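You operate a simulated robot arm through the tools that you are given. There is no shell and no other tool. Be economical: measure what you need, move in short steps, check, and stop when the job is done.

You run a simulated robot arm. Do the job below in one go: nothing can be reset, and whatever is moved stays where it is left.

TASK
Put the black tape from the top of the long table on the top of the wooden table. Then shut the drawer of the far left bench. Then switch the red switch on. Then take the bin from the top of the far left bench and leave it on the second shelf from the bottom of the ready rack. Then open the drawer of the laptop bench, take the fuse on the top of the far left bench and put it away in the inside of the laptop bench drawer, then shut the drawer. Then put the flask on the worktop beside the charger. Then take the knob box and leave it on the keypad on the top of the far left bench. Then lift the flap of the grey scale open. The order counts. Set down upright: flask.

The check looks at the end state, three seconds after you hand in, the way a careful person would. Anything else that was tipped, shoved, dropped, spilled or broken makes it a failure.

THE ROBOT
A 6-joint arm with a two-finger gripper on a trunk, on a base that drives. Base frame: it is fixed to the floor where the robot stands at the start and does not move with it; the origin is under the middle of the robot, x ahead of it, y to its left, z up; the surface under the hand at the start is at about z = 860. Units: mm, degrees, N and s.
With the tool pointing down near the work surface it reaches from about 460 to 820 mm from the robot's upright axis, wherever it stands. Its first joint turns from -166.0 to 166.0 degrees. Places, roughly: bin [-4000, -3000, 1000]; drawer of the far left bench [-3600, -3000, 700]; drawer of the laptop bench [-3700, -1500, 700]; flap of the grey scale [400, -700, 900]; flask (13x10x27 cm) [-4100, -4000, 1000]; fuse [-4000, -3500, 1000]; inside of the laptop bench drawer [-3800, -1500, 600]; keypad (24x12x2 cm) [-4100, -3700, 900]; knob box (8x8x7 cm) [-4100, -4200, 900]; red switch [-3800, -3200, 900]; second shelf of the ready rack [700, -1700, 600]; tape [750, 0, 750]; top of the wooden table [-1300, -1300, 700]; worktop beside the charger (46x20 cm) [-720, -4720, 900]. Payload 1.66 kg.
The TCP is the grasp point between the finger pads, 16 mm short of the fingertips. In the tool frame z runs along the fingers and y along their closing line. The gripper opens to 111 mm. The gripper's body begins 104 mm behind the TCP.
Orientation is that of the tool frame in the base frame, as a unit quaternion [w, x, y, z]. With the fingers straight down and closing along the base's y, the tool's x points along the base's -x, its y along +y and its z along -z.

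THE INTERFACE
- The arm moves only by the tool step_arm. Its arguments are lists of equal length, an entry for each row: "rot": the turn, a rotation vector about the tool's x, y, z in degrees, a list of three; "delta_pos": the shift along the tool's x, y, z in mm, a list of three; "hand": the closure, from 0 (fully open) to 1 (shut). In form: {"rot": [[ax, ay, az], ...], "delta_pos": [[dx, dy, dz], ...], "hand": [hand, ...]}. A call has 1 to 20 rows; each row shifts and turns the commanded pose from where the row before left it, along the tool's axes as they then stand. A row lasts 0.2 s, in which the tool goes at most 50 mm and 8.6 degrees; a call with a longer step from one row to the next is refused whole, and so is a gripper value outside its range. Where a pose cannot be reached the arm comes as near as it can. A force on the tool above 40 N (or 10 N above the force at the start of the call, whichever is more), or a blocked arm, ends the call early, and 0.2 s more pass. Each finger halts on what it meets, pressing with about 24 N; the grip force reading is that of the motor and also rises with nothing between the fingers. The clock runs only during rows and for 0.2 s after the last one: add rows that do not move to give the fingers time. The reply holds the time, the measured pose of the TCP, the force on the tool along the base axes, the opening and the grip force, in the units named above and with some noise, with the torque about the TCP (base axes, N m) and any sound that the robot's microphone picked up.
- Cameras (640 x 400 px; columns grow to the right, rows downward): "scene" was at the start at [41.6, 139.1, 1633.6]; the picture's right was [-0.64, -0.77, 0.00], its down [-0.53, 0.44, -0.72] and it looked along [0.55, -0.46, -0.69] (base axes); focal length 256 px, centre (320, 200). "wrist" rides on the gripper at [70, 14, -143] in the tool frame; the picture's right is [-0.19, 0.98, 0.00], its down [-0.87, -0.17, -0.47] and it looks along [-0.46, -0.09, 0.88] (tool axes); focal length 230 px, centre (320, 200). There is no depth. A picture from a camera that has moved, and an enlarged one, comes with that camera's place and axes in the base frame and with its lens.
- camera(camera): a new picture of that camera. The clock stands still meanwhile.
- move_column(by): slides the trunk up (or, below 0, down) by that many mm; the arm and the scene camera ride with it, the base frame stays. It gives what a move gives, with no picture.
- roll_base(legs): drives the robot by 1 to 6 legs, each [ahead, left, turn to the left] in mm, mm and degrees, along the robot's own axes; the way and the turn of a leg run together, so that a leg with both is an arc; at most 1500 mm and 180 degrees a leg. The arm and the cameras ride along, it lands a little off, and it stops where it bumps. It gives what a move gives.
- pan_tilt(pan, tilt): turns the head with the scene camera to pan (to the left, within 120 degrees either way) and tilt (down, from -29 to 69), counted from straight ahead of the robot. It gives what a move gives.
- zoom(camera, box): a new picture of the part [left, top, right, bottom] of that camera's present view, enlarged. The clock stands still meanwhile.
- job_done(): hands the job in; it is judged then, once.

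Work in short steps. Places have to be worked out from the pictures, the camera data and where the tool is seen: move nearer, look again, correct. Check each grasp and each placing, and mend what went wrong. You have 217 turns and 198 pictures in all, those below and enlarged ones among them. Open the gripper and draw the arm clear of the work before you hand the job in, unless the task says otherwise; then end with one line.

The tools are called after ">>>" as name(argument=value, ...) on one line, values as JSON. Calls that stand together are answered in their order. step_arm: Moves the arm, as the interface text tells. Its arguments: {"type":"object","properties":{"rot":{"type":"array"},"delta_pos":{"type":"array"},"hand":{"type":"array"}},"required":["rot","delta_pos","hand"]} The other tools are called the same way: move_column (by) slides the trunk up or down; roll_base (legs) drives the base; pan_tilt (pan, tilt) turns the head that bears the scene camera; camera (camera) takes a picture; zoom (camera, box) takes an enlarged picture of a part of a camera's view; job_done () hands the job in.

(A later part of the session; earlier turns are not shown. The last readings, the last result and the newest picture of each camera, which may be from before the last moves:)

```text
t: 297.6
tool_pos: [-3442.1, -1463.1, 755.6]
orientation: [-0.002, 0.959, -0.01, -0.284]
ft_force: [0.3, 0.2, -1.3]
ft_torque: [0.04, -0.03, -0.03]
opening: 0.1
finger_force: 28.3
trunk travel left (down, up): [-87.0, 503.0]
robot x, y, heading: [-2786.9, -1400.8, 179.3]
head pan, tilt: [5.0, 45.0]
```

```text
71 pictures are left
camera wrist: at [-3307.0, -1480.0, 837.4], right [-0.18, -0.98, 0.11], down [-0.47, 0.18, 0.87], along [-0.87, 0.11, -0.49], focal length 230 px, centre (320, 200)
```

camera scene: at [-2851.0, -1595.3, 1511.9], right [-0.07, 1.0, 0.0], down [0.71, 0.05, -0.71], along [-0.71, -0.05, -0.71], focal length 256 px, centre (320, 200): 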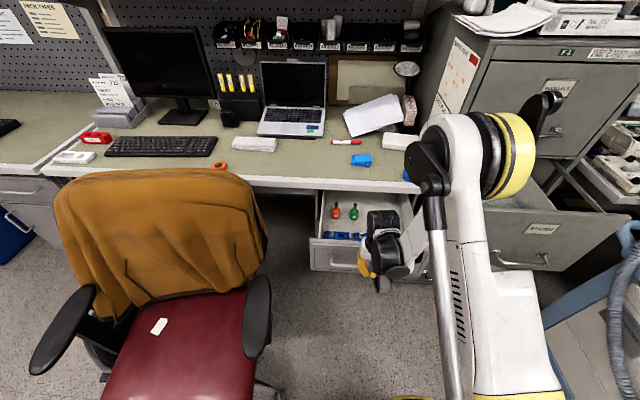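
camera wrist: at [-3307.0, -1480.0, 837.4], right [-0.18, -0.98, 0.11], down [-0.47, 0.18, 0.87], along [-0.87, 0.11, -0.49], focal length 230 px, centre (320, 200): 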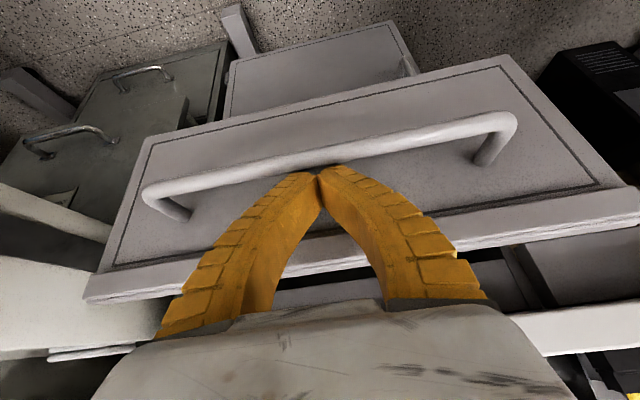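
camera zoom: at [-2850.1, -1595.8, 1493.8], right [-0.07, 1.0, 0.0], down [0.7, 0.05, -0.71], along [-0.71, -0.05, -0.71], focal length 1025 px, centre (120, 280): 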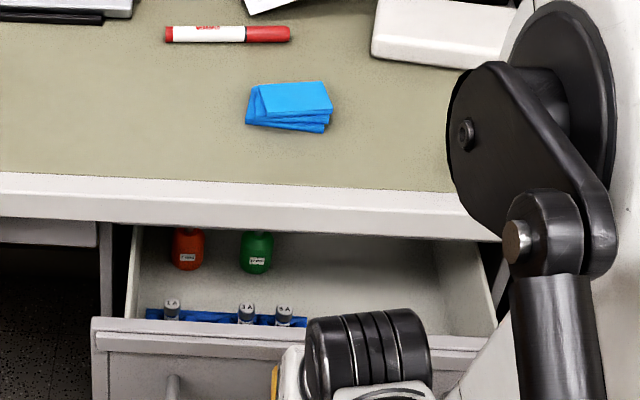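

Backing off pulled the drawer back open: the fingertips had slipped behind the bar. I lift straight up to unhook, then come down in front of the bar with a milder 20° tilt, so the finger face pushes the bar and the wrist clears the bench.

>>> step_arm(rot=[[0, 0, 0], [0, 0, 0], [0, 0, 0], [0, 8.4, 0], [0, 5.2, 0], [0, 0, 0]], delta_pos=[[-17, 0, -25], [-17, 0, -25], [-6, 0, -8], [43, 0, -20], [10, 0, -8], [0, 0, 0]], hand=[1, 1, 1, 1, 1, 1])

>>> camera(camera="wrist")

>>> camera(camera="scene")

```text
t: 299.1
tool_pos: [-3388.0, -1463.2, 823.0]
orientation: [0.0, 0.986, -0.011, -0.168]
ft_force: [-0.2, -0.5, -0.6]
ft_torque: [-0.02, -0.01, -0.01]
opening: 0.0
finger_force: 28.2
trunk travel left (down, up): [-87.0, 503.0]
robot x, y, heading: [-2786.8, -1397.0, 179.6]
head pan, tilt: [5.0, 45.0]
```

```text
70 pictures are left
camera wrist: at [-3275.5, -1479.9, 934.0], right [-0.2, -0.98, 0.07], down [-0.66, 0.18, 0.73], along [-0.73, 0.1, -0.68], focal length 230 px, centre (320, 200)
```

wrist: 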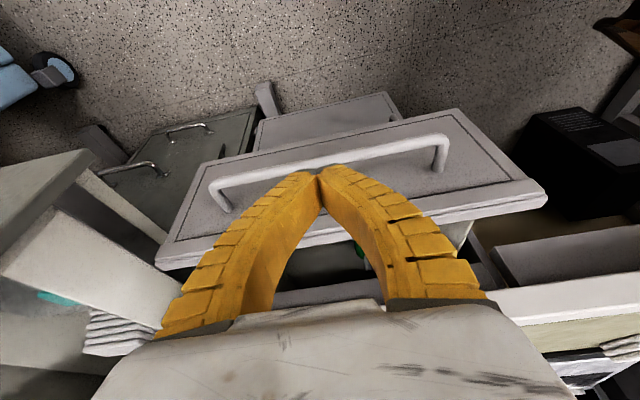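

```text
69 pictures are left
camera scene: at [-2850.5, -1595.4, 1493.8], right [-0.07, 1.0, 0.0], down [0.71, 0.05, -0.71], along [-0.71, -0.05, -0.71], focal length 256 px, centre (320, 200)
```

scene: 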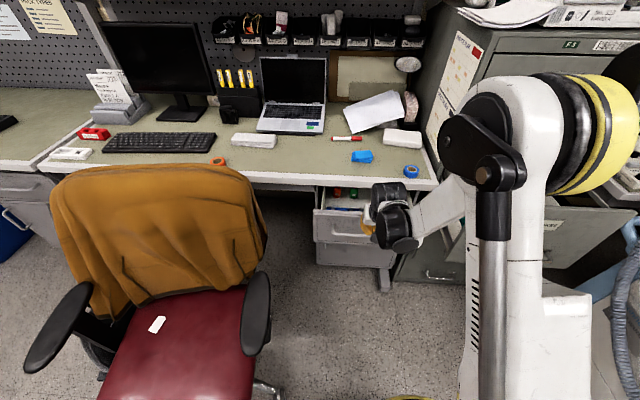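

The bar is at x≈-3439, so going straight down at x=-3388 lands in front of it. Then I push slowly.

>>> step_arm(rot=[[0, 0, 0], [0, 0, 0], [0, 0, 0], [0, 0, 0], [0, 0, 0], [0, 0, 0], [0, 0, 0], [0, 0, 0], [0, 0, 0], [0, 0, 0], [0, 0, 0], [0, 0, 0], [0, 0, 0], [0, 0, 0], [0, 0, 0], [0, 0, 0], [0, 0, 0]], delta_pos=[[11, 0, 31], [11, 0, 31], [11, 0, 31], [-4, 0, 1.4], [-5, 0, 1.8], [-6, 0, 2], [-8, 0, 2.7], [-9.4, 0, 3.4], [-9.4, 0, 3.4], [-9.4, 0, 3.4], [-9.4, 0, 3.4], [-9.4, 0, 3.4], [-9.4, 0, 3.4], [-9.4, 0, 3.4], [-9.4, 0, 3.4], [-9.4, 0, 3.4], [-9.4, 0, 3.4]], hand=[1, 1, 1, 1, 1, 1, 1, 1, 1, 1, 1, 1, 1, 1, 1, 1, 1])

>>> camera(camera="wrist")

```text
t: 302.6
tool_pos: [-3513.1, -1461.1, 724.4]
orientation: [-0.001, 0.986, -0.011, -0.168]
ft_force: [1.9, -0.5, -1.3]
ft_torque: [0.03, -0.02, 0.07]
opening: 0.0
finger_force: 28.6
trunk travel left (down, up): [-87.0, 503.0]
robot x, y, heading: [-2785.6, -1398.4, 179.2]
head pan, tilt: [5.0, 45.0]
```

```text
68 pictures are left
camera wrist: at [-3400.1, -1477.0, 835.5], right [-0.2, -0.98, 0.07], down [-0.66, 0.18, 0.73], along [-0.73, 0.1, -0.68], focal length 230 px, centre (320, 200)
```

wrist: 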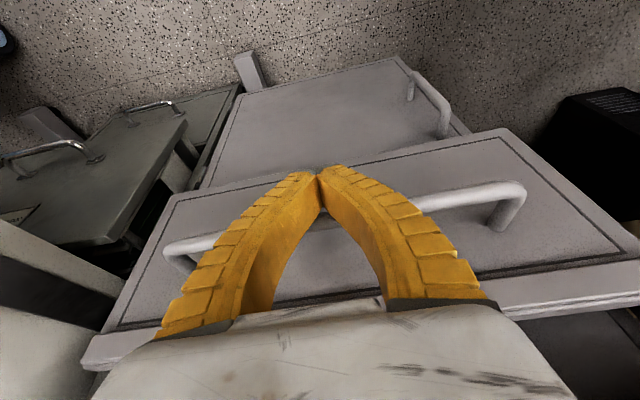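

The finger face pushes the bar as intended. I continue to the seat.

>>> step_arm(rot=[[0, 0, 0], [0, 0, 0], [0, 0, 0], [0, 0, 0], [0, 0, 0], [0, 0, 0], [0, 0, 0], [0, 0, 0], [0, 0, 0], [0, 0, 0], [0, 0, 0]], delta_pos=[[-6, 0, 2.1], [-6, 0, 2.1], [-6, 0, 2.1], [-6, 0, 2.1], [-6, 0, 2.1], [-6, 0, 2.1], [-6, 0, 2.1], [-6, 0, 2.1], [-6, 0, 2.1], [-6, 0, 2.1], [-6, 0, 2.1]], hand=[1, 1, 1, 1, 1, 1, 1, 1, 1, 1, 1])

>>> camera(camera="wrist")

```text
t: 304.3
tool_pos: [-3553.0, -1459.2, 724.2]
orientation: [0.0, 0.986, -0.01, -0.164]
ft_force: [11.1, 1.6, -4.9]
ft_torque: [0.1, 0.03, 0.13]
opening: 0.0
finger_force: 28.7
trunk travel left (down, up): [-87.0, 503.0]
robot x, y, heading: [-2782.9, -1400.6, 179.1]
head pan, tilt: [5.0, 45.0]
stopped in row 8: the force on the tool passed its limit at 51 N (the readings are from after the stop); the commanded pose is now the measured one
```

```text
67 pictures are left
camera wrist: at [-3441.0, -1475.7, 835.1], right [-0.2, -0.98, 0.06], down [-0.66, 0.18, 0.73], along [-0.72, 0.1, -0.69], focal length 230 px, centre (320, 200)
```

wrist: 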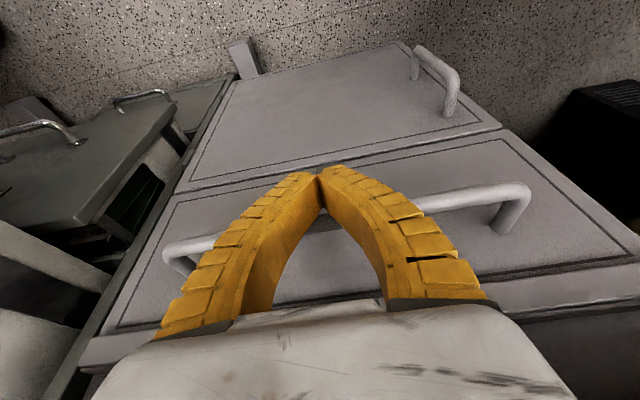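

Seated: the force now comes at the bar itself, and the panel is flush with the door below. I retreat straight back and verify.

>>> step_arm(rot=[[0, 0, 0], [0, 0, 0], [0, 0, 0], [0, 0, 0], [0, 0, 0]], delta_pos=[[14, 0, -5], [33, 0, -12], [33, 0, -12], [20, 0, -35], [20, 0, -35]], hand=[1, 1, 1, 1, 1])

>>> camera(camera="wrist")

>>> camera(camera="scene")

```text
t: 305.5
tool_pos: [-3406.9, -1461.1, 778.4]
orientation: [0.0, 0.986, -0.01, -0.164]
ft_force: [-1.0, -0.3, 0.2]
ft_torque: [-0.01, -0.01, 0.01]
opening: 0.0
finger_force: 28.9
trunk travel left (down, up): [-87.0, 503.0]
robot x, y, heading: [-2782.8, -1405.7, 178.9]
head pan, tilt: [5.0, 45.0]
```

```text
66 pictures are left
camera wrist: at [-3295.7, -1477.4, 889.7], right [-0.2, -0.98, 0.06], down [-0.66, 0.18, 0.73], along [-0.72, 0.1, -0.68], focal length 230 px, centre (320, 200)
```

wrist: 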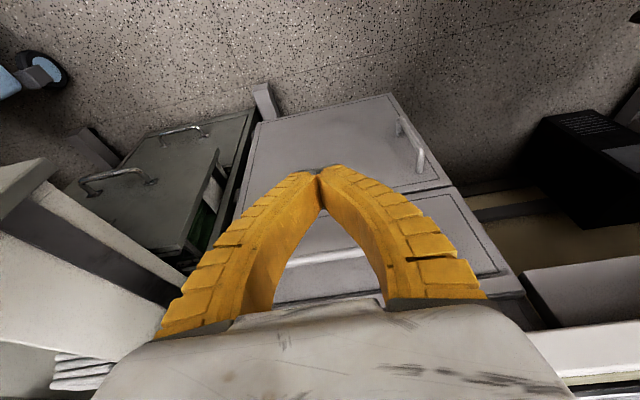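

```text
65 pictures are left
camera scene: at [-2849.2, -1595.3, 1493.9], right [-0.07, 1.0, 0.0], down [0.7, 0.05, -0.71], along [-0.71, -0.05, -0.71], focal length 256 px, centre (320, 200)
```

scene: 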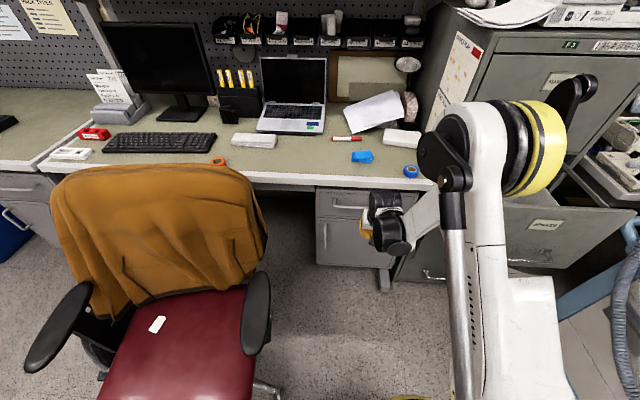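

The drawer is shut. Next the flask, near (-4054, -3964), upright, ~100 mm diameter. I straighten the tool, raise the trunk 400 mm and drive to in front of it.

>>> step_arm(rot=[[0, 8.4, 0], [0, 8.4, 0], [0, 2.1, 0]], delta_pos=[[30, 0, -20], [30, 0, -20], [0, 0, 0]], hand=[0.5, 0, 0])

>>> move_column(by=400)

>>> roll_base(legs=[[-415, 0, 0.8], [0, 1300, 0], [0, 1230, 0], [800, 0, 0]])

>>> pan_tilt(pan=0, tilt=45)

>>> camera(camera="scene")

>>> camera(camera="wrist")

```text
t: 306.3
tool_pos: [-3341.3, -1461.1, 802.2]
orientation: [0.001, 1.0, -0.01, 0.001]
ft_force: [0.0, 0.0, -0.3]
ft_torque: [-0.04, 0.01, -0.01]
opening: 111.0
finger_force: 0.2
trunk travel left (down, up): [-87.0, 503.0]
robot x, y, heading: [-2786.0, -1397.2, 178.9]
head pan, tilt: [5.0, 45.0]
```

```text
t: 310.2
tool_pos: [-3341.0, -1462.1, 1202.1]
orientation: [0.001, 1.0, -0.011, 0.0]
ft_force: [0.3, -0.1, -0.1]
ft_torque: [0.01, -0.01, 0.01]
opening: 111.2
finger_force: 0.0
trunk travel left (down, up): [-487.0, 103.0]
robot x, y, heading: [-2784.2, -1398.4, 179.0]
head pan, tilt: [5.0, 45.0]
```

```text
t: 328.6
tool_pos: [-3656.7, -4062.6, 1200.4]
orientation: [0.001, 1.0, 0.016, 0.001]
ft_force: [-0.6, 0.5, -0.5]
ft_torque: [-0.01, -0.01, 0.0]
opening: 110.9
finger_force: 0.1
trunk travel left (down, up): [-487.0, 103.0]
robot x, y, heading: [-3103.2, -3977.8, -178.0]
head pan, tilt: [5.0, 45.0]
```

```text
t: 329.2
tool_pos: [-3656.1, -4061.2, 1200.9]
orientation: [0.001, 1.0, 0.015, 0.0]
ft_force: [0.2, 0.8, 0.1]
ft_torque: [0.03, 0.01, -0.03]
opening: 110.6
finger_force: 0.1
trunk travel left (down, up): [-487.0, 103.0]
robot x, y, heading: [-3105.8, -3972.1, -178.1]
head pan, tilt: [0.0, 45.0]
```

```text
64 pictures are left
camera scene: at [-3159.4, -4163.0, 1893.8], right [-0.04, 1.0, 0.0], down [0.71, 0.03, -0.71], along [-0.71, -0.03, -0.71], focal length 256 px, centre (320, 200)
```

scene: 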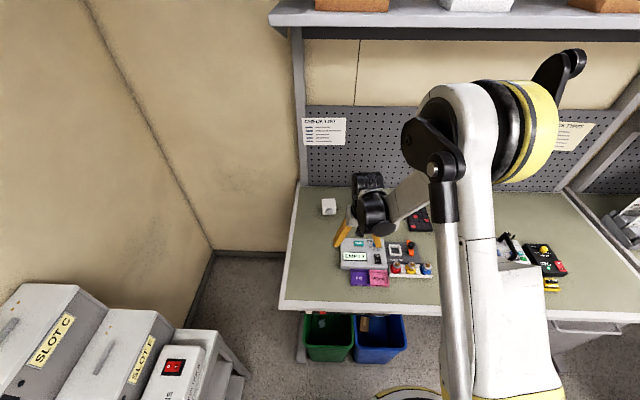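

```text
63 pictures are left
camera wrist: at [-3586.4, -4074.2, 1343.3], right [-0.16, -0.99, 0.0], down [-0.87, 0.14, 0.47], along [-0.47, 0.07, -0.88], focal length 230 px, centre (320, 200)
```

wrist: 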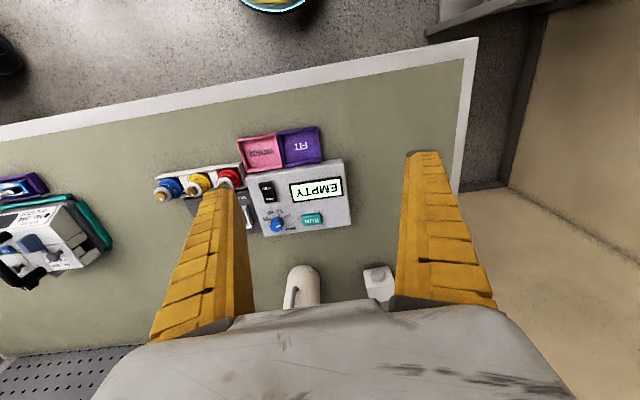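

The flask is partly hidden by the gripper. The base ring's radius is only ~200 mm, so I can move 190 mm closer; then I'll look from the scene camera.

>>> roll_base(legs=[[190, 0, -2]])

>>> pan_tilt(pan=10, tilt=45)

>>> zoom(camera="scene", box=[240, 100, 480, 300])

```text
t: 330.8
tool_pos: [-3851.7, -4045.7, 1201.4]
orientation: [0.001, 1.0, -0.004, 0.0]
ft_force: [-0.1, 1.0, -0.6]
ft_torque: [0.02, -0.03, -0.02]
opening: 110.7
finger_force: 0.1
trunk travel left (down, up): [-487.0, 103.0]
robot x, y, heading: [-3295.6, -3974.7, 179.8]
head pan, tilt: [0.0, 45.0]
```

```text
t: 331.5
tool_pos: [-3850.8, -4045.5, 1200.9]
orientation: [0.001, 1.0, -0.005, -0.001]
ft_force: [0.7, -0.5, 0.5]
ft_torque: [0.0, 0.03, 0.01]
opening: 110.8
finger_force: 0.1
trunk travel left (down, up): [-487.0, 103.0]
robot x, y, heading: [-3294.3, -3974.9, 180.0]
head pan, tilt: [10.0, 45.0]
```

```text
2.00 times, centred on (360, 200) of scene
camera zoom: at [-3356.8, -4178.3, 1893.9], right [-0.17, 0.98, 0.0], down [0.7, 0.12, -0.71], along [-0.7, -0.12, -0.71], focal length 513 px, centre (240, 200)
```

zoom: 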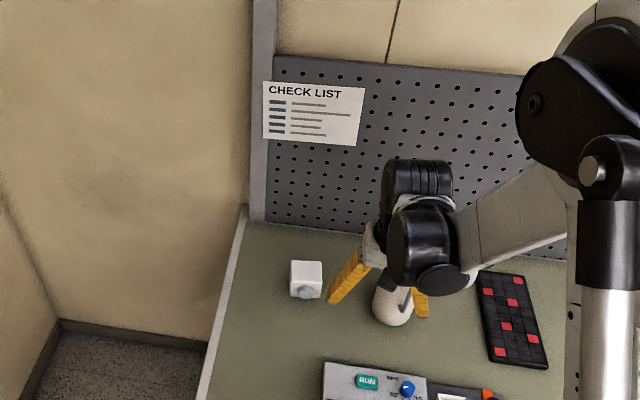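

The gripper hides the flask. I raise 25 mm and move forward over it so the wrist camera can see its top between the fingers.

>>> step_arm(rot=[[0, 0, 0], [0, 0, 0], [0, 0, 0], [0, 0, 0], [0, 0, 0]], delta_pos=[[0, 0, -30], [-38, -21, 0], [-38, -21, 0], [-38, -21, 0], [-38, -21, 0]], hand=[0, 0, 0, 0, 0])

>>> camera(camera="wrist")

>>> zoom(camera="scene", box=[240, 100, 480, 300])

```text
t: 332.7
tool_pos: [-4005.4, -3960.0, 1229.1]
orientation: [0.002, 1.0, -0.004, 0.0]
ft_force: [-0.7, 0.3, 0.2]
ft_torque: [-0.02, -0.02, -0.01]
opening: 110.8
finger_force: 0.2
trunk travel left (down, up): [-487.0, 103.0]
robot x, y, heading: [-3294.2, -3976.4, 180.0]
head pan, tilt: [10.0, 45.0]
```

```text
61 pictures are left
camera wrist: at [-3936.3, -3974.5, 1371.2], right [-0.2, -0.98, 0.0], down [-0.86, 0.17, 0.47], along [-0.46, 0.09, -0.88], focal length 230 px, centre (320, 200)
```

wrist: 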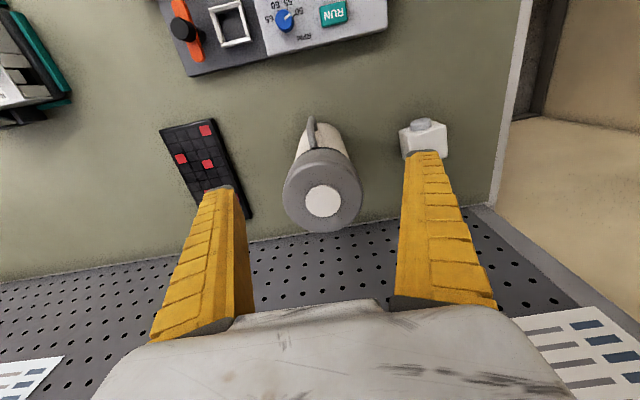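

```text
2.00 times, centred on (360, 200) of scene
camera zoom: at [-3359.2, -4177.7, 1893.8], right [-0.17, 0.98, 0.0], down [0.7, 0.12, -0.71], along [-0.7, -0.12, -0.71], focal length 513 px, centre (240, 200)
```

zoom: 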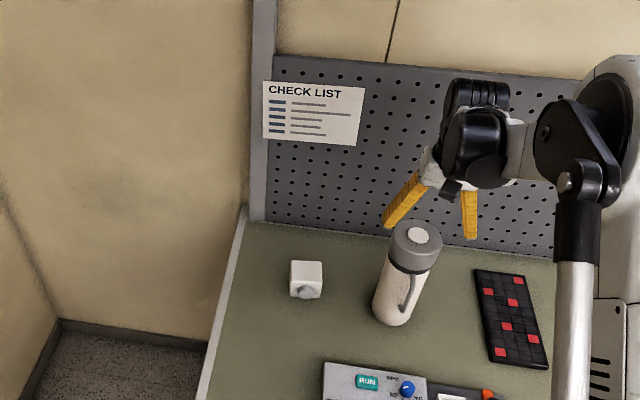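

The flask's top centre is at (-4051, -3957), both views agreeing. I centre over it and descend around the body to z≈1078.

>>> step_arm(rot=[[0, 0, 0], [0, 0, 0], [0, 0, 0], [0, 0, 0], [0, 0, 0], [0, 0, 0], [0, 0, 0], [0, 0, 0]], delta_pos=[[-46, -3, 0], [0, 0, 30], [0, 0, 20], [0, 0, 20], [0, 0, 20], [0, 0, 20], [0, 0, 20], [0, 0, 20]], hand=[0, 0, 0, 0, 0, 0, 0, 0])

>>> camera(camera="wrist")

```text
t: 334.5
tool_pos: [-4050.4, -3957.3, 1081.3]
orientation: [0.001, 1.0, -0.004, -0.001]
ft_force: [1.3, 4.3, 18.4]
ft_torque: [0.04, 0.23, -0.06]
opening: 113.3
finger_force: 6.8
trunk travel left (down, up): [-487.0, 103.0]
robot x, y, heading: [-3291.3, -3976.4, 180.0]
head pan, tilt: [10.0, 45.0]
```

```text
59 pictures are left
camera wrist: at [-3979.9, -3971.3, 1223.2], right [-0.2, -0.98, 0.0], down [-0.86, 0.17, 0.47], along [-0.46, 0.09, -0.88], focal length 230 px, centre (320, 200)
```

wrist: 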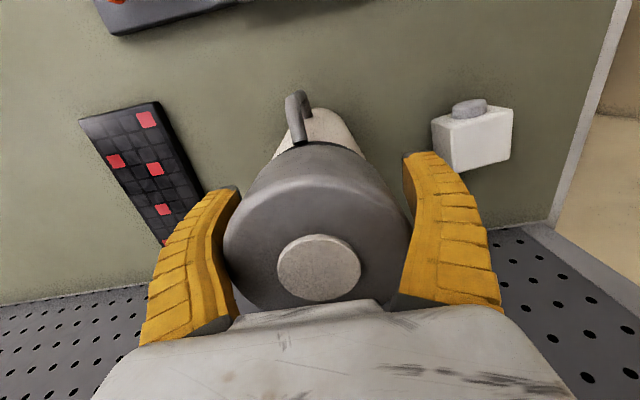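

The fingers are around the lid, already touching its sides. I close and lift a little.

>>> step_arm(rot=[[0, 0, 0], [0, 0, 0], [0, 0, 0], [0, 0, 0]], delta_pos=[[0, 0, 0], [0, 0, 0], [0, 0, 0], [0, 0, 0]], hand=[0.2, 0.35, 0.45, 0.45])

>>> step_arm(rot=[[0, 0, 0], [0, 0, 0], [0, 0, 0]], delta_pos=[[0, 0, -8], [0, 0, -12], [0, 0, -20]], hand=[0.45, 0.45, 0.45])

>>> zoom(camera="scene", box=[240, 100, 480, 300])

```text
t: 335.5
tool_pos: [-4050.7, -3957.2, 1080.9]
orientation: [0.002, 1.0, -0.003, 0.001]
ft_force: [1.2, 6.3, 10.8]
ft_torque: [0.96, 0.36, -0.17]
opening: 94.5
finger_force: 23.9
trunk travel left (down, up): [-487.0, 103.0]
robot x, y, heading: [-3297.6, -3973.0, 180.3]
head pan, tilt: [10.0, 45.0]
```

```text
t: 336.3
tool_pos: [-4048.9, -3956.3, 1119.4]
orientation: [0.001, 1.0, -0.003, 0.001]
ft_force: [0.3, 0.8, -7.5]
ft_torque: [-0.01, -0.08, 0.0]
opening: 94.3
finger_force: 23.9
trunk travel left (down, up): [-487.0, 103.0]
robot x, y, heading: [-3299.8, -3974.6, 180.3]
head pan, tilt: [10.0, 45.0]
```

```text
2.00 times, centred on (360, 200) of scene
camera zoom: at [-3357.7, -4178.6, 1893.8], right [-0.17, 0.98, 0.0], down [0.7, 0.12, -0.71], along [-0.7, -0.12, -0.71], focal length 513 px, centre (240, 200)
```

zoom: 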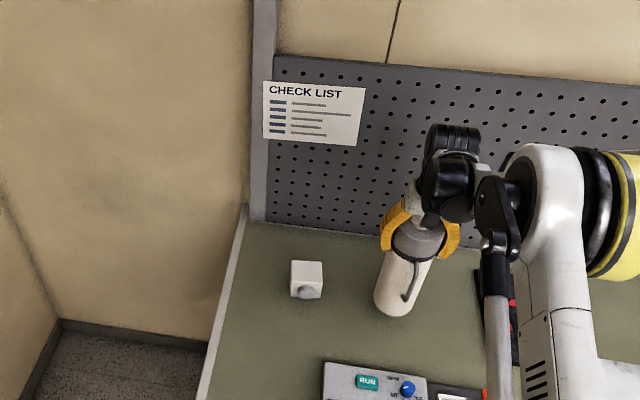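

The flask is lifted upright (≈7.5 N). I raise it, retract, and drive toward the charger bench on the far wall, turning to face it.

>>> step_arm(rot=[[0, 0, 0], [0, 0, 0], [0, 0, 0], [0, 0, 0], [0, 0, 0], [0, 0, 0], [0, 0, 0], [0, 0, 0], [0, 0, 0]], delta_pos=[[0, 0, -30], [0, 0, -35], [0, 0, -35], [0, 0, -20], [36, 0, 0], [36, 0, 0], [36, 0, 0], [36, 0, 0], [36, 0, 0]], hand=[0.45, 0.45, 0.45, 0.45, 0.45, 0.45, 0.45, 0.45, 0.45])

>>> roll_base(legs=[[-900, 0, 0], [0, -250, 0], [0, 0, 90], [0, 1250, 0], [0, 420, 0]])

>>> pan_tilt(pan=0, tilt=35)

>>> camera(camera="scene")

```text
t: 338.3
tool_pos: [-3866.4, -3956.1, 1242.1]
orientation: [0.001, 1.0, -0.003, 0.0]
ft_force: [-0.4, -0.4, -7.5]
ft_torque: [0.0, -0.06, -0.02]
opening: 94.1
finger_force: 24.0
trunk travel left (down, up): [-487.0, 103.0]
robot x, y, heading: [-3297.2, -3973.1, 179.9]
head pan, tilt: [10.0, 45.0]
```

```text
t: 356.3
tool_pos: [-788.2, -4255.9, 1240.8]
orientation: [0.0, 0.703, 0.711, 0.0]
ft_force: [0.4, -1.2, -7.7]
ft_torque: [0.05, -0.02, 0.0]
opening: 94.1
finger_force: 24.1
trunk travel left (down, up): [-487.0, 103.0]
robot x, y, heading: [-778.0, -3682.3, -88.9]
head pan, tilt: [10.0, 45.0]
```

```text
t: 357.0
tool_pos: [-788.2, -4255.4, 1240.1]
orientation: [0.001, 0.703, 0.711, 0.001]
ft_force: [-0.3, 0.4, -7.8]
ft_torque: [0.08, -0.02, 0.02]
opening: 94.3
finger_force: 23.6
trunk travel left (down, up): [-487.0, 103.0]
robot x, y, heading: [-781.8, -3681.9, -88.9]
head pan, tilt: [0.0, 35.0]
```

```text
57 pictures are left
camera scene: at [-588.9, -3746.9, 1908.6], right [-1.0, -0.02, 0.0], down [-0.01, 0.57, -0.82], along [0.01, -0.82, -0.57], focal length 256 px, centre (320, 200)
```

scene: 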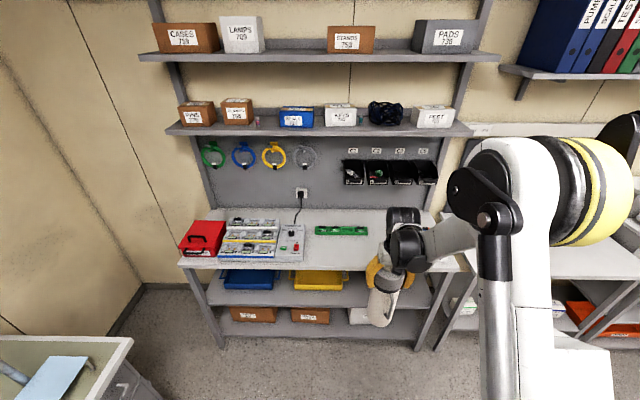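

The free worktop lies just right of the charger, centred near (-720, -4725), with a green strip behind it. I drive ahead 330 mm and extend to above it.

>>> roll_base(legs=[[330, 0, 0]])

>>> step_arm(rot=[[0, 0, 0], [0, 0, 0], [0, 0, 0], [0, 0, 0], [0, 0, 0]], delta_pos=[[-28, 13, 10], [-28, 13, 10], [-28, 13, 10], [-28, 13, 10], [-28, 13, 10]], hand=[0.45, 0.45, 0.45, 0.45, 0.45])

>>> pan_tilt(pan=-5, tilt=50)

>>> camera(camera="scene")

>>> camera(camera="wrist")

```text
t: 359.2
tool_pos: [-783.7, -4588.1, 1240.2]
orientation: [0.0, 0.703, 0.711, 0.001]
ft_force: [0.2, -0.5, -8.3]
ft_torque: [0.08, -0.02, 0.0]
opening: 94.4
finger_force: 24.9
trunk travel left (down, up): [-487.0, 103.0]
robot x, y, heading: [-775.0, -4016.7, -89.1]
head pan, tilt: [0.0, 35.0]
```

```text
t: 360.4
tool_pos: [-716.0, -4728.8, 1189.7]
orientation: [0.0, 0.704, 0.71, 0.001]
ft_force: [1.0, -0.4, -8.0]
ft_torque: [0.11, 0.02, 0.0]
opening: 94.3
finger_force: 23.9
trunk travel left (down, up): [-487.0, 103.0]
robot x, y, heading: [-774.0, -4017.9, -89.1]
head pan, tilt: [0.0, 35.0]
```

```text
t: 361.1
tool_pos: [-716.2, -4726.6, 1190.4]
orientation: [0.001, 0.703, 0.711, 0.001]
ft_force: [-0.1, -0.1, -8.3]
ft_torque: [0.07, 0.03, 0.0]
opening: 94.2
finger_force: 24.1
trunk travel left (down, up): [-487.0, 103.0]
robot x, y, heading: [-776.1, -4012.1, -88.7]
head pan, tilt: [-5.0, 50.0]
```

```text
56 pictures are left
camera scene: at [-590.1, -4067.4, 1886.9], right [-1.0, 0.07, 0.0], down [0.05, 0.76, -0.64], along [-0.05, -0.64, -0.77], focal length 256 px, centre (320, 200)
```

scene: 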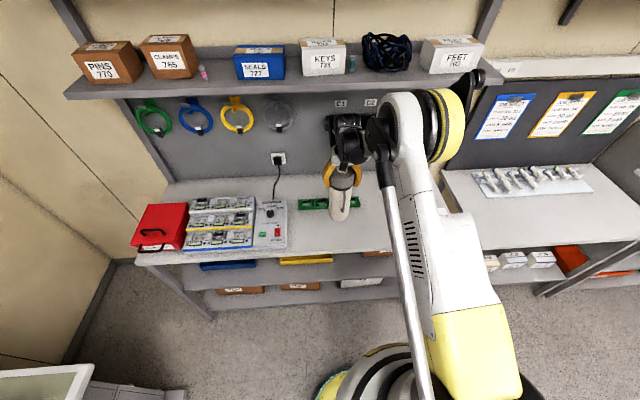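

```text
55 pictures are left
camera wrist: at [-704.1, -4658.1, 1332.7], right [0.98, -0.18, 0.0], down [-0.16, -0.87, 0.47], along [-0.08, -0.46, -0.88], focal length 230 px, centre (320, 200)
```

wrist: 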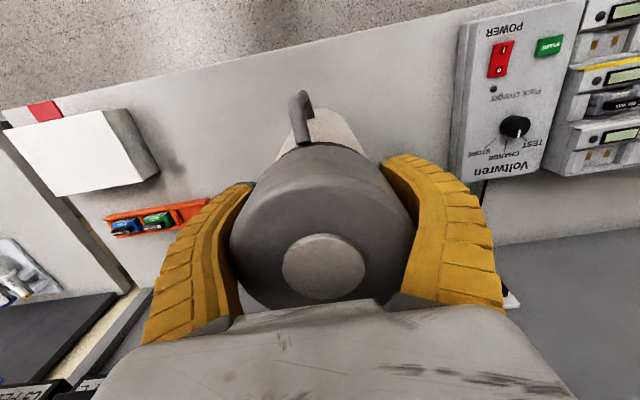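

The spot below is clear: charger to one side, white box well to the other, strip behind. I lower the flask, then slow down near contact.

>>> step_arm(rot=[[0, 0, 0], [0, 0, 0], [0, 0, 0], [0, 0, 0], [0, 0, 0], [0, 0, 0]], delta_pos=[[0, 0, 20], [0, 0, 20], [0, 0, 20], [0, 0, 15], [0, 0, 8], [0, 0, 4]], hand=[0.45, 0.45, 0.45, 0.45, 0.45, 0.45])

>>> step_arm(rot=[[0, 0, 0], [0, 0, 0], [0, 0, 0]], delta_pos=[[0, 0, 3], [0, 0, 3], [0, 0, 3]], hand=[0.45, 0.45, 0.45])

>>> zoom(camera="scene", box=[260, 130, 420, 260])

```text
t: 362.6
tool_pos: [-717.0, -4725.8, 1103.9]
orientation: [0.001, 0.703, 0.711, 0.001]
ft_force: [0.2, -0.9, -8.4]
ft_torque: [0.07, 0.01, 0.01]
opening: 94.3
finger_force: 23.8
trunk travel left (down, up): [-487.0, 103.0]
robot x, y, heading: [-772.7, -4010.9, -89.2]
head pan, tilt: [-5.0, 50.0]
```

```text
t: 363.4
tool_pos: [-715.5, -4722.8, 1097.1]
orientation: [0.002, 0.704, 0.711, 0.0]
ft_force: [1.2, -2.5, 36.0]
ft_torque: [-0.23, 0.05, 0.19]
opening: 93.7
finger_force: 24.1
trunk travel left (down, up): [-487.0, 103.0]
robot x, y, heading: [-773.9, -4013.8, -89.1]
head pan, tilt: [-5.0, 50.0]
```

```text
3.08 times, centred on (340, 195) of scene
camera zoom: at [-590.4, -4062.5, 1887.3], right [-1.0, 0.07, 0.0], down [0.05, 0.76, -0.64], along [-0.05, -0.64, -0.76], focal length 789 px, centre (258, 215)
```

zoom: 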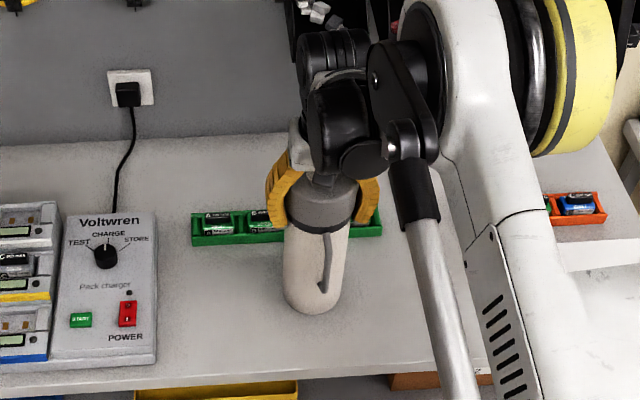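

It stands on the worktop. I ease off, open, and lift slowly so the flask isn't dragged.

>>> step_arm(rot=[[0, 0, 0], [0, 0, 0], [0, 0, 0], [0, 0, 0], [0, 0, 0], [0, 0, 0]], delta_pos=[[0, 0, -3], [0, 0, 0], [0, 0, 0], [0, 0, -6], [0, 0, -8], [0, 0, -8]], hand=[0.25, 0.1, 0, 0, 0, 0])

>>> camera(camera="wrist")

```text
t: 364.8
tool_pos: [-716.6, -4725.9, 1120.8]
orientation: [0.001, 0.703, 0.711, 0.001]
ft_force: [0.9, 0.0, 0.8]
ft_torque: [-0.06, 0.03, -0.02]
opening: 110.4
finger_force: 0.8
trunk travel left (down, up): [-487.0, 103.0]
robot x, y, heading: [-772.4, -4016.6, -89.1]
head pan, tilt: [-5.0, 50.0]
```

```text
53 pictures are left
camera wrist: at [-704.1, -4656.8, 1262.1], right [0.98, -0.18, 0.0], down [-0.16, -0.87, 0.47], along [-0.08, -0.46, -0.88], focal length 230 px, centre (320, 200)
```

wrist: 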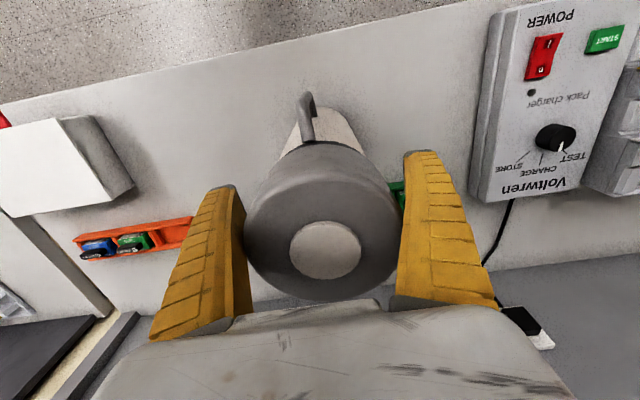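

Flask stands upright on the worktop. I lift clear, retract, and drive back to the far left bench for the knob box.

>>> step_arm(rot=[[0, 0, 0], [0, 0, 0], [0, 0, 0], [0, 0, 0], [0, 0, 0], [0, 0, 0], [0, 0, 0]], delta_pos=[[0, 0, -20], [0, 0, -40], [0, 0, -40], [36, -10, -10], [36, -10, -10], [36, -10, -10], [36, -10, 0]], hand=[0, 0, 0, 0, 0, 0, 0])

>>> camera(camera="scene")

>>> roll_base(legs=[[-330, 0, 0], [0, -420, 0], [0, -1250, 0], [0, 0, -91], [0, 395, 0], [850, 0, 0]])

>>> pan_tilt(pan=10, tilt=45)

>>> camera(camera="scene")

>>> camera(camera="wrist")

```text
t: 366.4
tool_pos: [-758.8, -4580.8, 1250.3]
orientation: [0.001, 0.703, 0.711, 0.001]
ft_force: [-0.5, 0.9, 0.4]
ft_torque: [0.0, -0.06, 0.0]
opening: 110.8
finger_force: 0.1
trunk travel left (down, up): [-487.0, 103.0]
robot x, y, heading: [-773.6, -4015.6, -89.1]
head pan, tilt: [-5.0, 50.0]
```

```text
52 pictures are left
camera scene: at [-590.7, -4065.3, 1887.0], right [-1.0, 0.07, 0.0], down [0.05, 0.76, -0.64], along [-0.05, -0.64, -0.77], focal length 256 px, centre (320, 200)
```

scene: 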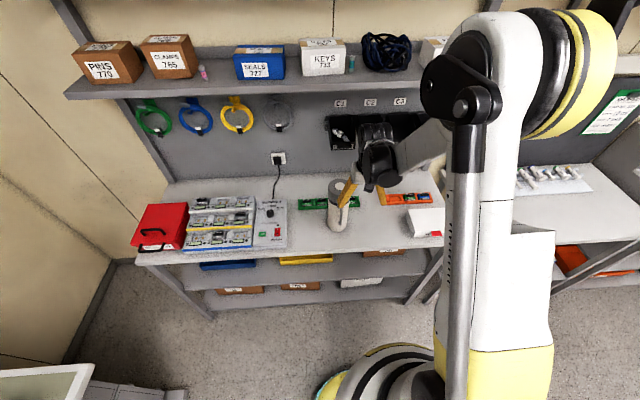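

```text
t: 386.6
tool_pos: [-3850.4, -4180.7, 1250.3]
orientation: [0.001, 1.0, 0.022, 0.0]
ft_force: [-0.4, -0.4, -0.3]
ft_torque: [-0.02, -0.02, -0.04]
opening: 110.8
finger_force: 0.1
trunk travel left (down, up): [-487.0, 103.0]
robot x, y, heading: [-3288.3, -4148.2, -177.3]
head pan, tilt: [-5.0, 50.0]
```

```text
t: 387.4
tool_pos: [-3850.6, -4180.7, 1251.4]
orientation: [0.002, 1.0, 0.022, 0.0]
ft_force: [0.1, -1.3, -0.8]
ft_torque: [-0.01, 0.02, 0.0]
opening: 111.2
finger_force: 0.0
trunk travel left (down, up): [-487.0, 103.0]
robot x, y, heading: [-3284.3, -4144.2, -177.1]
head pan, tilt: [10.0, 45.0]
```

```text
51 pictures are left
camera scene: at [-3334.1, -4352.4, 1893.8], right [-0.22, 0.97, 0.0], down [0.69, 0.16, -0.71], along [-0.69, -0.16, -0.71], focal length 256 px, centre (320, 200)
```

scene: 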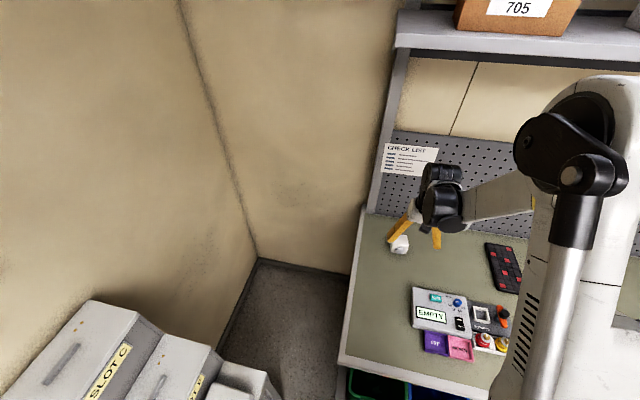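

```text
50 pictures are left
camera wrist: at [-3779.9, -4190.8, 1392.4], right [-0.15, -0.99, 0.0], down [-0.87, 0.13, 0.47], along [-0.47, 0.07, -0.88], focal length 230 px, centre (320, 200)
```

wrist: 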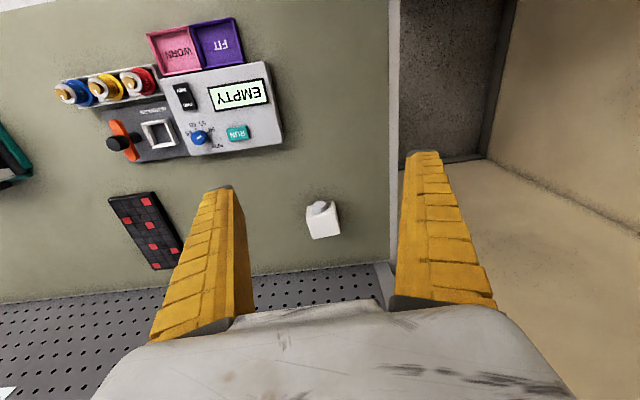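

The knob box is near (-4080, -4153), knob facing the robot. I lower the trunk 250 mm and move above it for a closer look.

>>> move_column(by=-250)

>>> step_arm(rot=[[0, 0, 0], [0, 0, 0], [0, 0, 0], [0, 0, 0], [0, 0, 0]], delta_pos=[[-42, -7.5, 0], [-42, -7.5, 0], [-42, -7.5, 0], [-42, -7.5, 0], [-42, -7.5, 0]], hand=[0, 0, 0, 0, 0])

>>> camera(camera="wrist")

```text
t: 390.0
tool_pos: [-3850.2, -4179.2, 1000.6]
orientation: [0.001, 1.0, 0.021, 0.0]
ft_force: [0.2, -0.6, 0.1]
ft_torque: [-0.01, -0.01, 0.04]
opening: 111.1
finger_force: 0.0
trunk travel left (down, up): [-237.0, 353.0]
robot x, y, heading: [-3284.5, -4147.7, -177.1]
head pan, tilt: [10.0, 45.0]
```

```text
t: 391.2
tool_pos: [-4062.0, -4148.8, 1000.3]
orientation: [0.0, 1.0, 0.022, 0.0]
ft_force: [0.0, 0.7, -0.4]
ft_torque: [-0.04, -0.02, -0.01]
opening: 110.9
finger_force: 0.0
trunk travel left (down, up): [-237.0, 353.0]
robot x, y, heading: [-3281.5, -4146.9, -177.2]
head pan, tilt: [10.0, 45.0]
```

```text
49 pictures are left
camera wrist: at [-3992.8, -4159.5, 1141.9], right [-0.15, -0.99, 0.0], down [-0.87, 0.13, 0.47], along [-0.47, 0.07, -0.88], focal length 230 px, centre (320, 200)
```

wrist: 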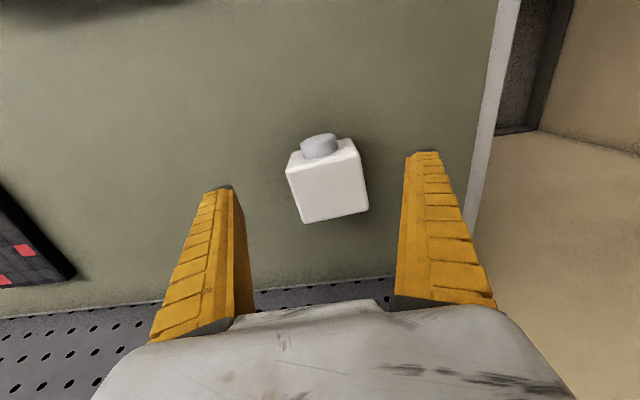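

The box's top centre is at (-4087, -4154), turned about 5° relative to the gripper. I align, centre and descend.

>>> step_arm(rot=[[0, 0, -5], [0, 0, 0], [0, 0, 0], [0, 0, 0], [0, 0, 0]], delta_pos=[[-25, 4, 0], [0, 0, 30], [0, 0, 30], [0, 0, 20], [0, 0, 8]], hand=[0, 0, 0, 0, 0])

>>> camera(camera="wrist")

```text
t: 392.4
tool_pos: [-4084.8, -4156.8, 910.9]
orientation: [0.001, 0.998, 0.066, 0.0]
ft_force: [0.2, 0.8, 0.0]
ft_torque: [0.04, 0.0, 0.02]
opening: 110.8
finger_force: 0.2
trunk travel left (down, up): [-237.0, 353.0]
robot x, y, heading: [-3280.9, -4149.4, -177.2]
head pan, tilt: [10.0, 45.0]
```

```text
48 pictures are left
camera wrist: at [-4014.3, -4161.2, 1053.2], right [-0.06, -1.0, 0.0], down [-0.88, 0.05, 0.47], along [-0.47, 0.03, -0.88], focal length 230 px, centre (320, 200)
```

wrist: 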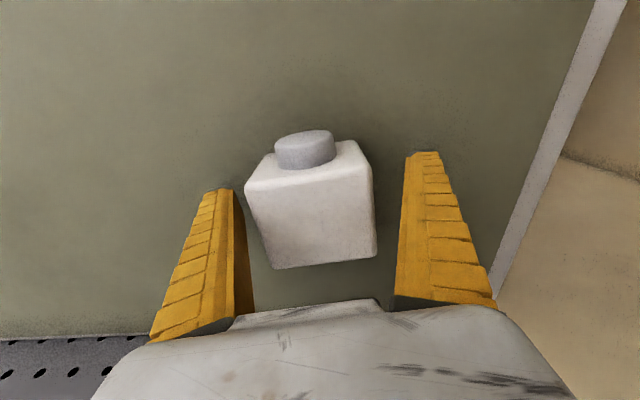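

Centred between the fingers. I close and lift.

>>> step_arm(rot=[[0, 0, 0], [0, 0, 0], [0, 0, 0], [0, 0, 0], [0, 0, 0], [0, 0, 0], [0, 0, 0], [0, 0, 0]], delta_pos=[[0, 0, 0], [0, 0, 0], [0, 0, 0], [0, 0, 0], [0, 0, -10], [0, 0, -30], [0, 0, -40], [0, 0, -40]], hand=[0.2, 0.4, 0.55, 0.55, 0.55, 0.55, 0.55, 0.55])

>>> camera(camera="wrist")

```text
t: 394.2
tool_pos: [-4088.4, -4158.3, 1032.6]
orientation: [0.001, 0.998, 0.065, -0.001]
ft_force: [0.1, -0.1, -1.1]
ft_torque: [0.01, 0.01, 0.0]
opening: 71.4
finger_force: 24.0
trunk travel left (down, up): [-237.0, 353.0]
robot x, y, heading: [-3283.5, -4146.7, -177.1]
head pan, tilt: [10.0, 45.0]
```

```text
47 pictures are left
camera wrist: at [-4016.8, -4162.5, 1174.9], right [-0.06, -1.0, 0.0], down [-0.88, 0.05, 0.47], along [-0.47, 0.03, -0.88], focal length 230 px, centre (320, 200)
```

wrist: 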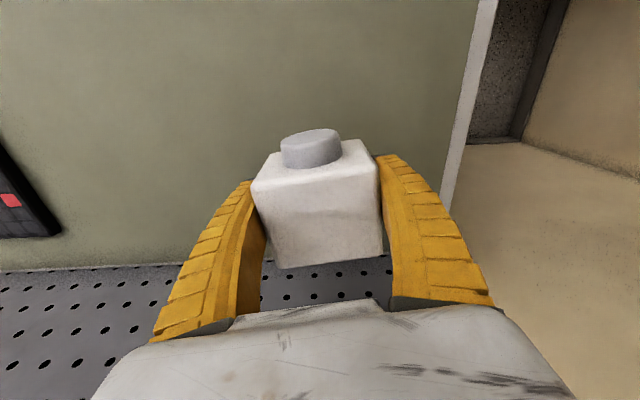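

The box is held. The keypad spans x -3976..-4213, y -3751..-3638, so I carry the box over by strafing right about 440 mm, then look.

>>> roll_base(legs=[[-20, -430, -2.8]])

>>> camera(camera="wrist")

>>> zoom(camera="scene", box=[280, 130, 480, 290])

```text
t: 396.8
tool_pos: [-4079.7, -3689.1, 1032.9]
orientation: [0.001, 0.999, 0.043, 0.0]
ft_force: [-0.2, -0.1, -2.9]
ft_torque: [-0.02, -0.05, -0.02]
opening: 71.3
finger_force: 24.7
trunk travel left (down, up): [-237.0, 353.0]
robot x, y, heading: [-3276.6, -3715.7, -180.0]
head pan, tilt: [10.0, 45.0]
```

```text
46 pictures are left
camera wrist: at [-4010.3, -3697.4, 1174.2], right [-0.1, -0.99, 0.0], down [-0.88, 0.09, 0.47], along [-0.47, 0.05, -0.88], focal length 230 px, centre (320, 200)
```

wrist: 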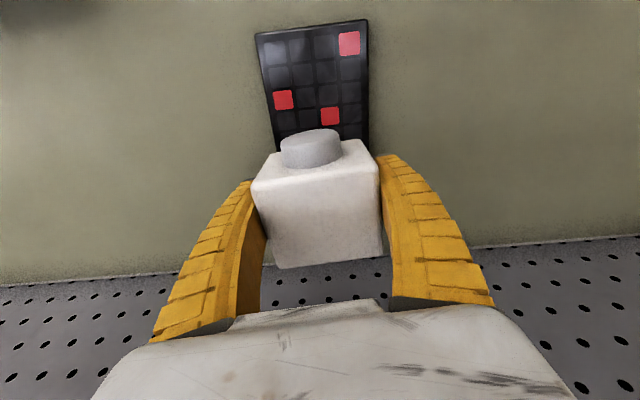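

```text
2.50 times, centred on (380, 210) of scene
camera zoom: at [-3336.2, -3916.4, 1643.9], right [-0.18, 0.98, 0.0], down [0.7, 0.13, -0.71], along [-0.7, -0.13, -0.71], focal length 641 px, centre (170, 175)
```

zoom: 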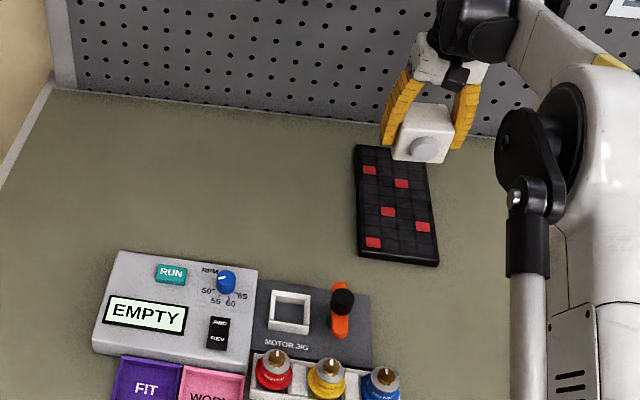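

The box is directly above the keypad's centre. I lower it.

>>> step_arm(rot=[[0, 0, 0], [0, 0, 0], [0, 0, 0], [0, 0, 0], [0, 0, 0]], delta_pos=[[0, 3, 30], [0, 0, 30], [0, 0, 20], [0, 0, 8], [0, 0, 4]], hand=[0.55, 0.55, 0.55, 0.55, 0.55])

>>> step_arm(rot=[[0, 0, 0], [0, 0, 0], [0, 0, 0], [0, 0, 0]], delta_pos=[[0, 0, 3], [0, 0, 3], [0, 0, 3], [0, 0, 2]], hand=[0.55, 0.55, 0.55, 0.55])

>>> camera(camera="wrist")

```text
t: 398.0
tool_pos: [-4081.5, -3693.9, 940.1]
orientation: [0.002, 0.999, 0.044, 0.0]
ft_force: [-0.3, -0.2, -2.1]
ft_torque: [-0.01, -0.03, -0.01]
opening: 71.4
finger_force: 24.0
trunk travel left (down, up): [-237.0, 353.0]
robot x, y, heading: [-3277.1, -3713.8, -179.6]
head pan, tilt: [10.0, 45.0]
```

```text
t: 399.0
tool_pos: [-4080.4, -3692.4, 928.7]
orientation: [0.001, 0.999, 0.043, 0.001]
ft_force: [0.9, 0.4, -1.8]
ft_torque: [0.01, 0.0, -0.01]
opening: 71.5
finger_force: 23.6
trunk travel left (down, up): [-237.0, 353.0]
robot x, y, heading: [-3278.1, -3710.2, -179.4]
head pan, tilt: [10.0, 45.0]
```

```text
44 pictures are left
camera wrist: at [-4009.8, -3700.8, 1071.0], right [-0.1, -0.99, 0.0], down [-0.88, 0.09, 0.47], along [-0.47, 0.05, -0.88], focal length 230 px, centre (320, 200)
```

wrist: 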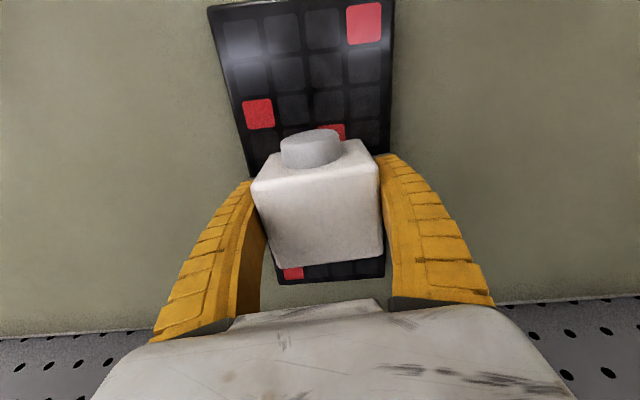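

>>> step_arm(rot=[[0, 0, 0], [0, 0, 0], [0, 0, 0], [0, 0, 0]], delta_pos=[[0, 0, 2], [0, 0, 2], [0, 0, 2], [0, 0, 2]], hand=[0.55, 0.55, 0.55, 0.55])

```text
t: 400.0
tool_pos: [-4079.8, -3694.2, 921.9]
orientation: [0.001, 0.999, 0.044, -0.001]
ft_force: [-0.4, 3.9, 16.3]
ft_torque: [0.09, -0.01, -0.1]
opening: 71.7
finger_force: 23.7
trunk travel left (down, up): [-237.0, 353.0]
robot x, y, heading: [-3276.8, -3716.7, -179.6]
head pan, tilt: [10.0, 45.0]
```

Contact: it rests on the keypad. I ease off, open and lift away.

>>> step_arm(rot=[[0, 0, 0], [0, 0, 0], [0, 0, 0], [0, 0, 0], [0, 0, 0], [0, 0, 0], [0, 0, 0]], delta_pos=[[0, 0, -1], [0, 0, 0], [0, 0, 0], [0, 0, -20], [0, 0, -40], [0, 0, -40], [0, 0, -40]], hand=[0.4, 0.2, 0.05, 0.05, 0.05, 0.05, 0.05])

>>> camera(camera="wrist")

```text
t: 401.6
tool_pos: [-4081.1, -3691.4, 1062.5]
orientation: [0.001, 0.999, 0.043, 0.0]
ft_force: [-0.5, 0.3, -0.6]
ft_torque: [0.01, 0.02, -0.01]
opening: 105.5
finger_force: 0.2
trunk travel left (down, up): [-237.0, 353.0]
robot x, y, heading: [-3273.4, -3714.2, -179.7]
head pan, tilt: [10.0, 45.0]
```

```text
43 pictures are left
camera wrist: at [-4011.1, -3699.9, 1204.6], right [-0.1, -0.99, 0.0], down [-0.88, 0.09, 0.47], along [-0.47, 0.05, -0.88], focal length 230 px, centre (320, 200)
```

wrist: 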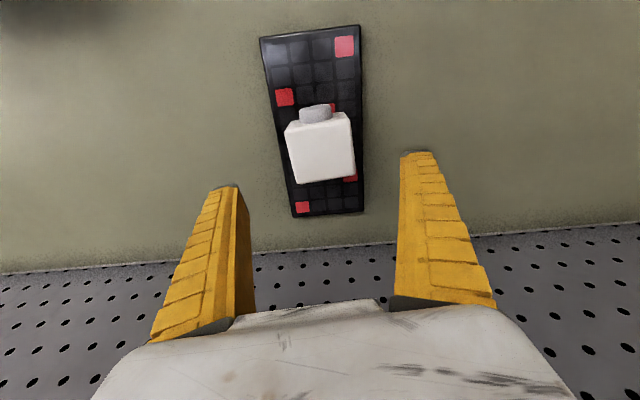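

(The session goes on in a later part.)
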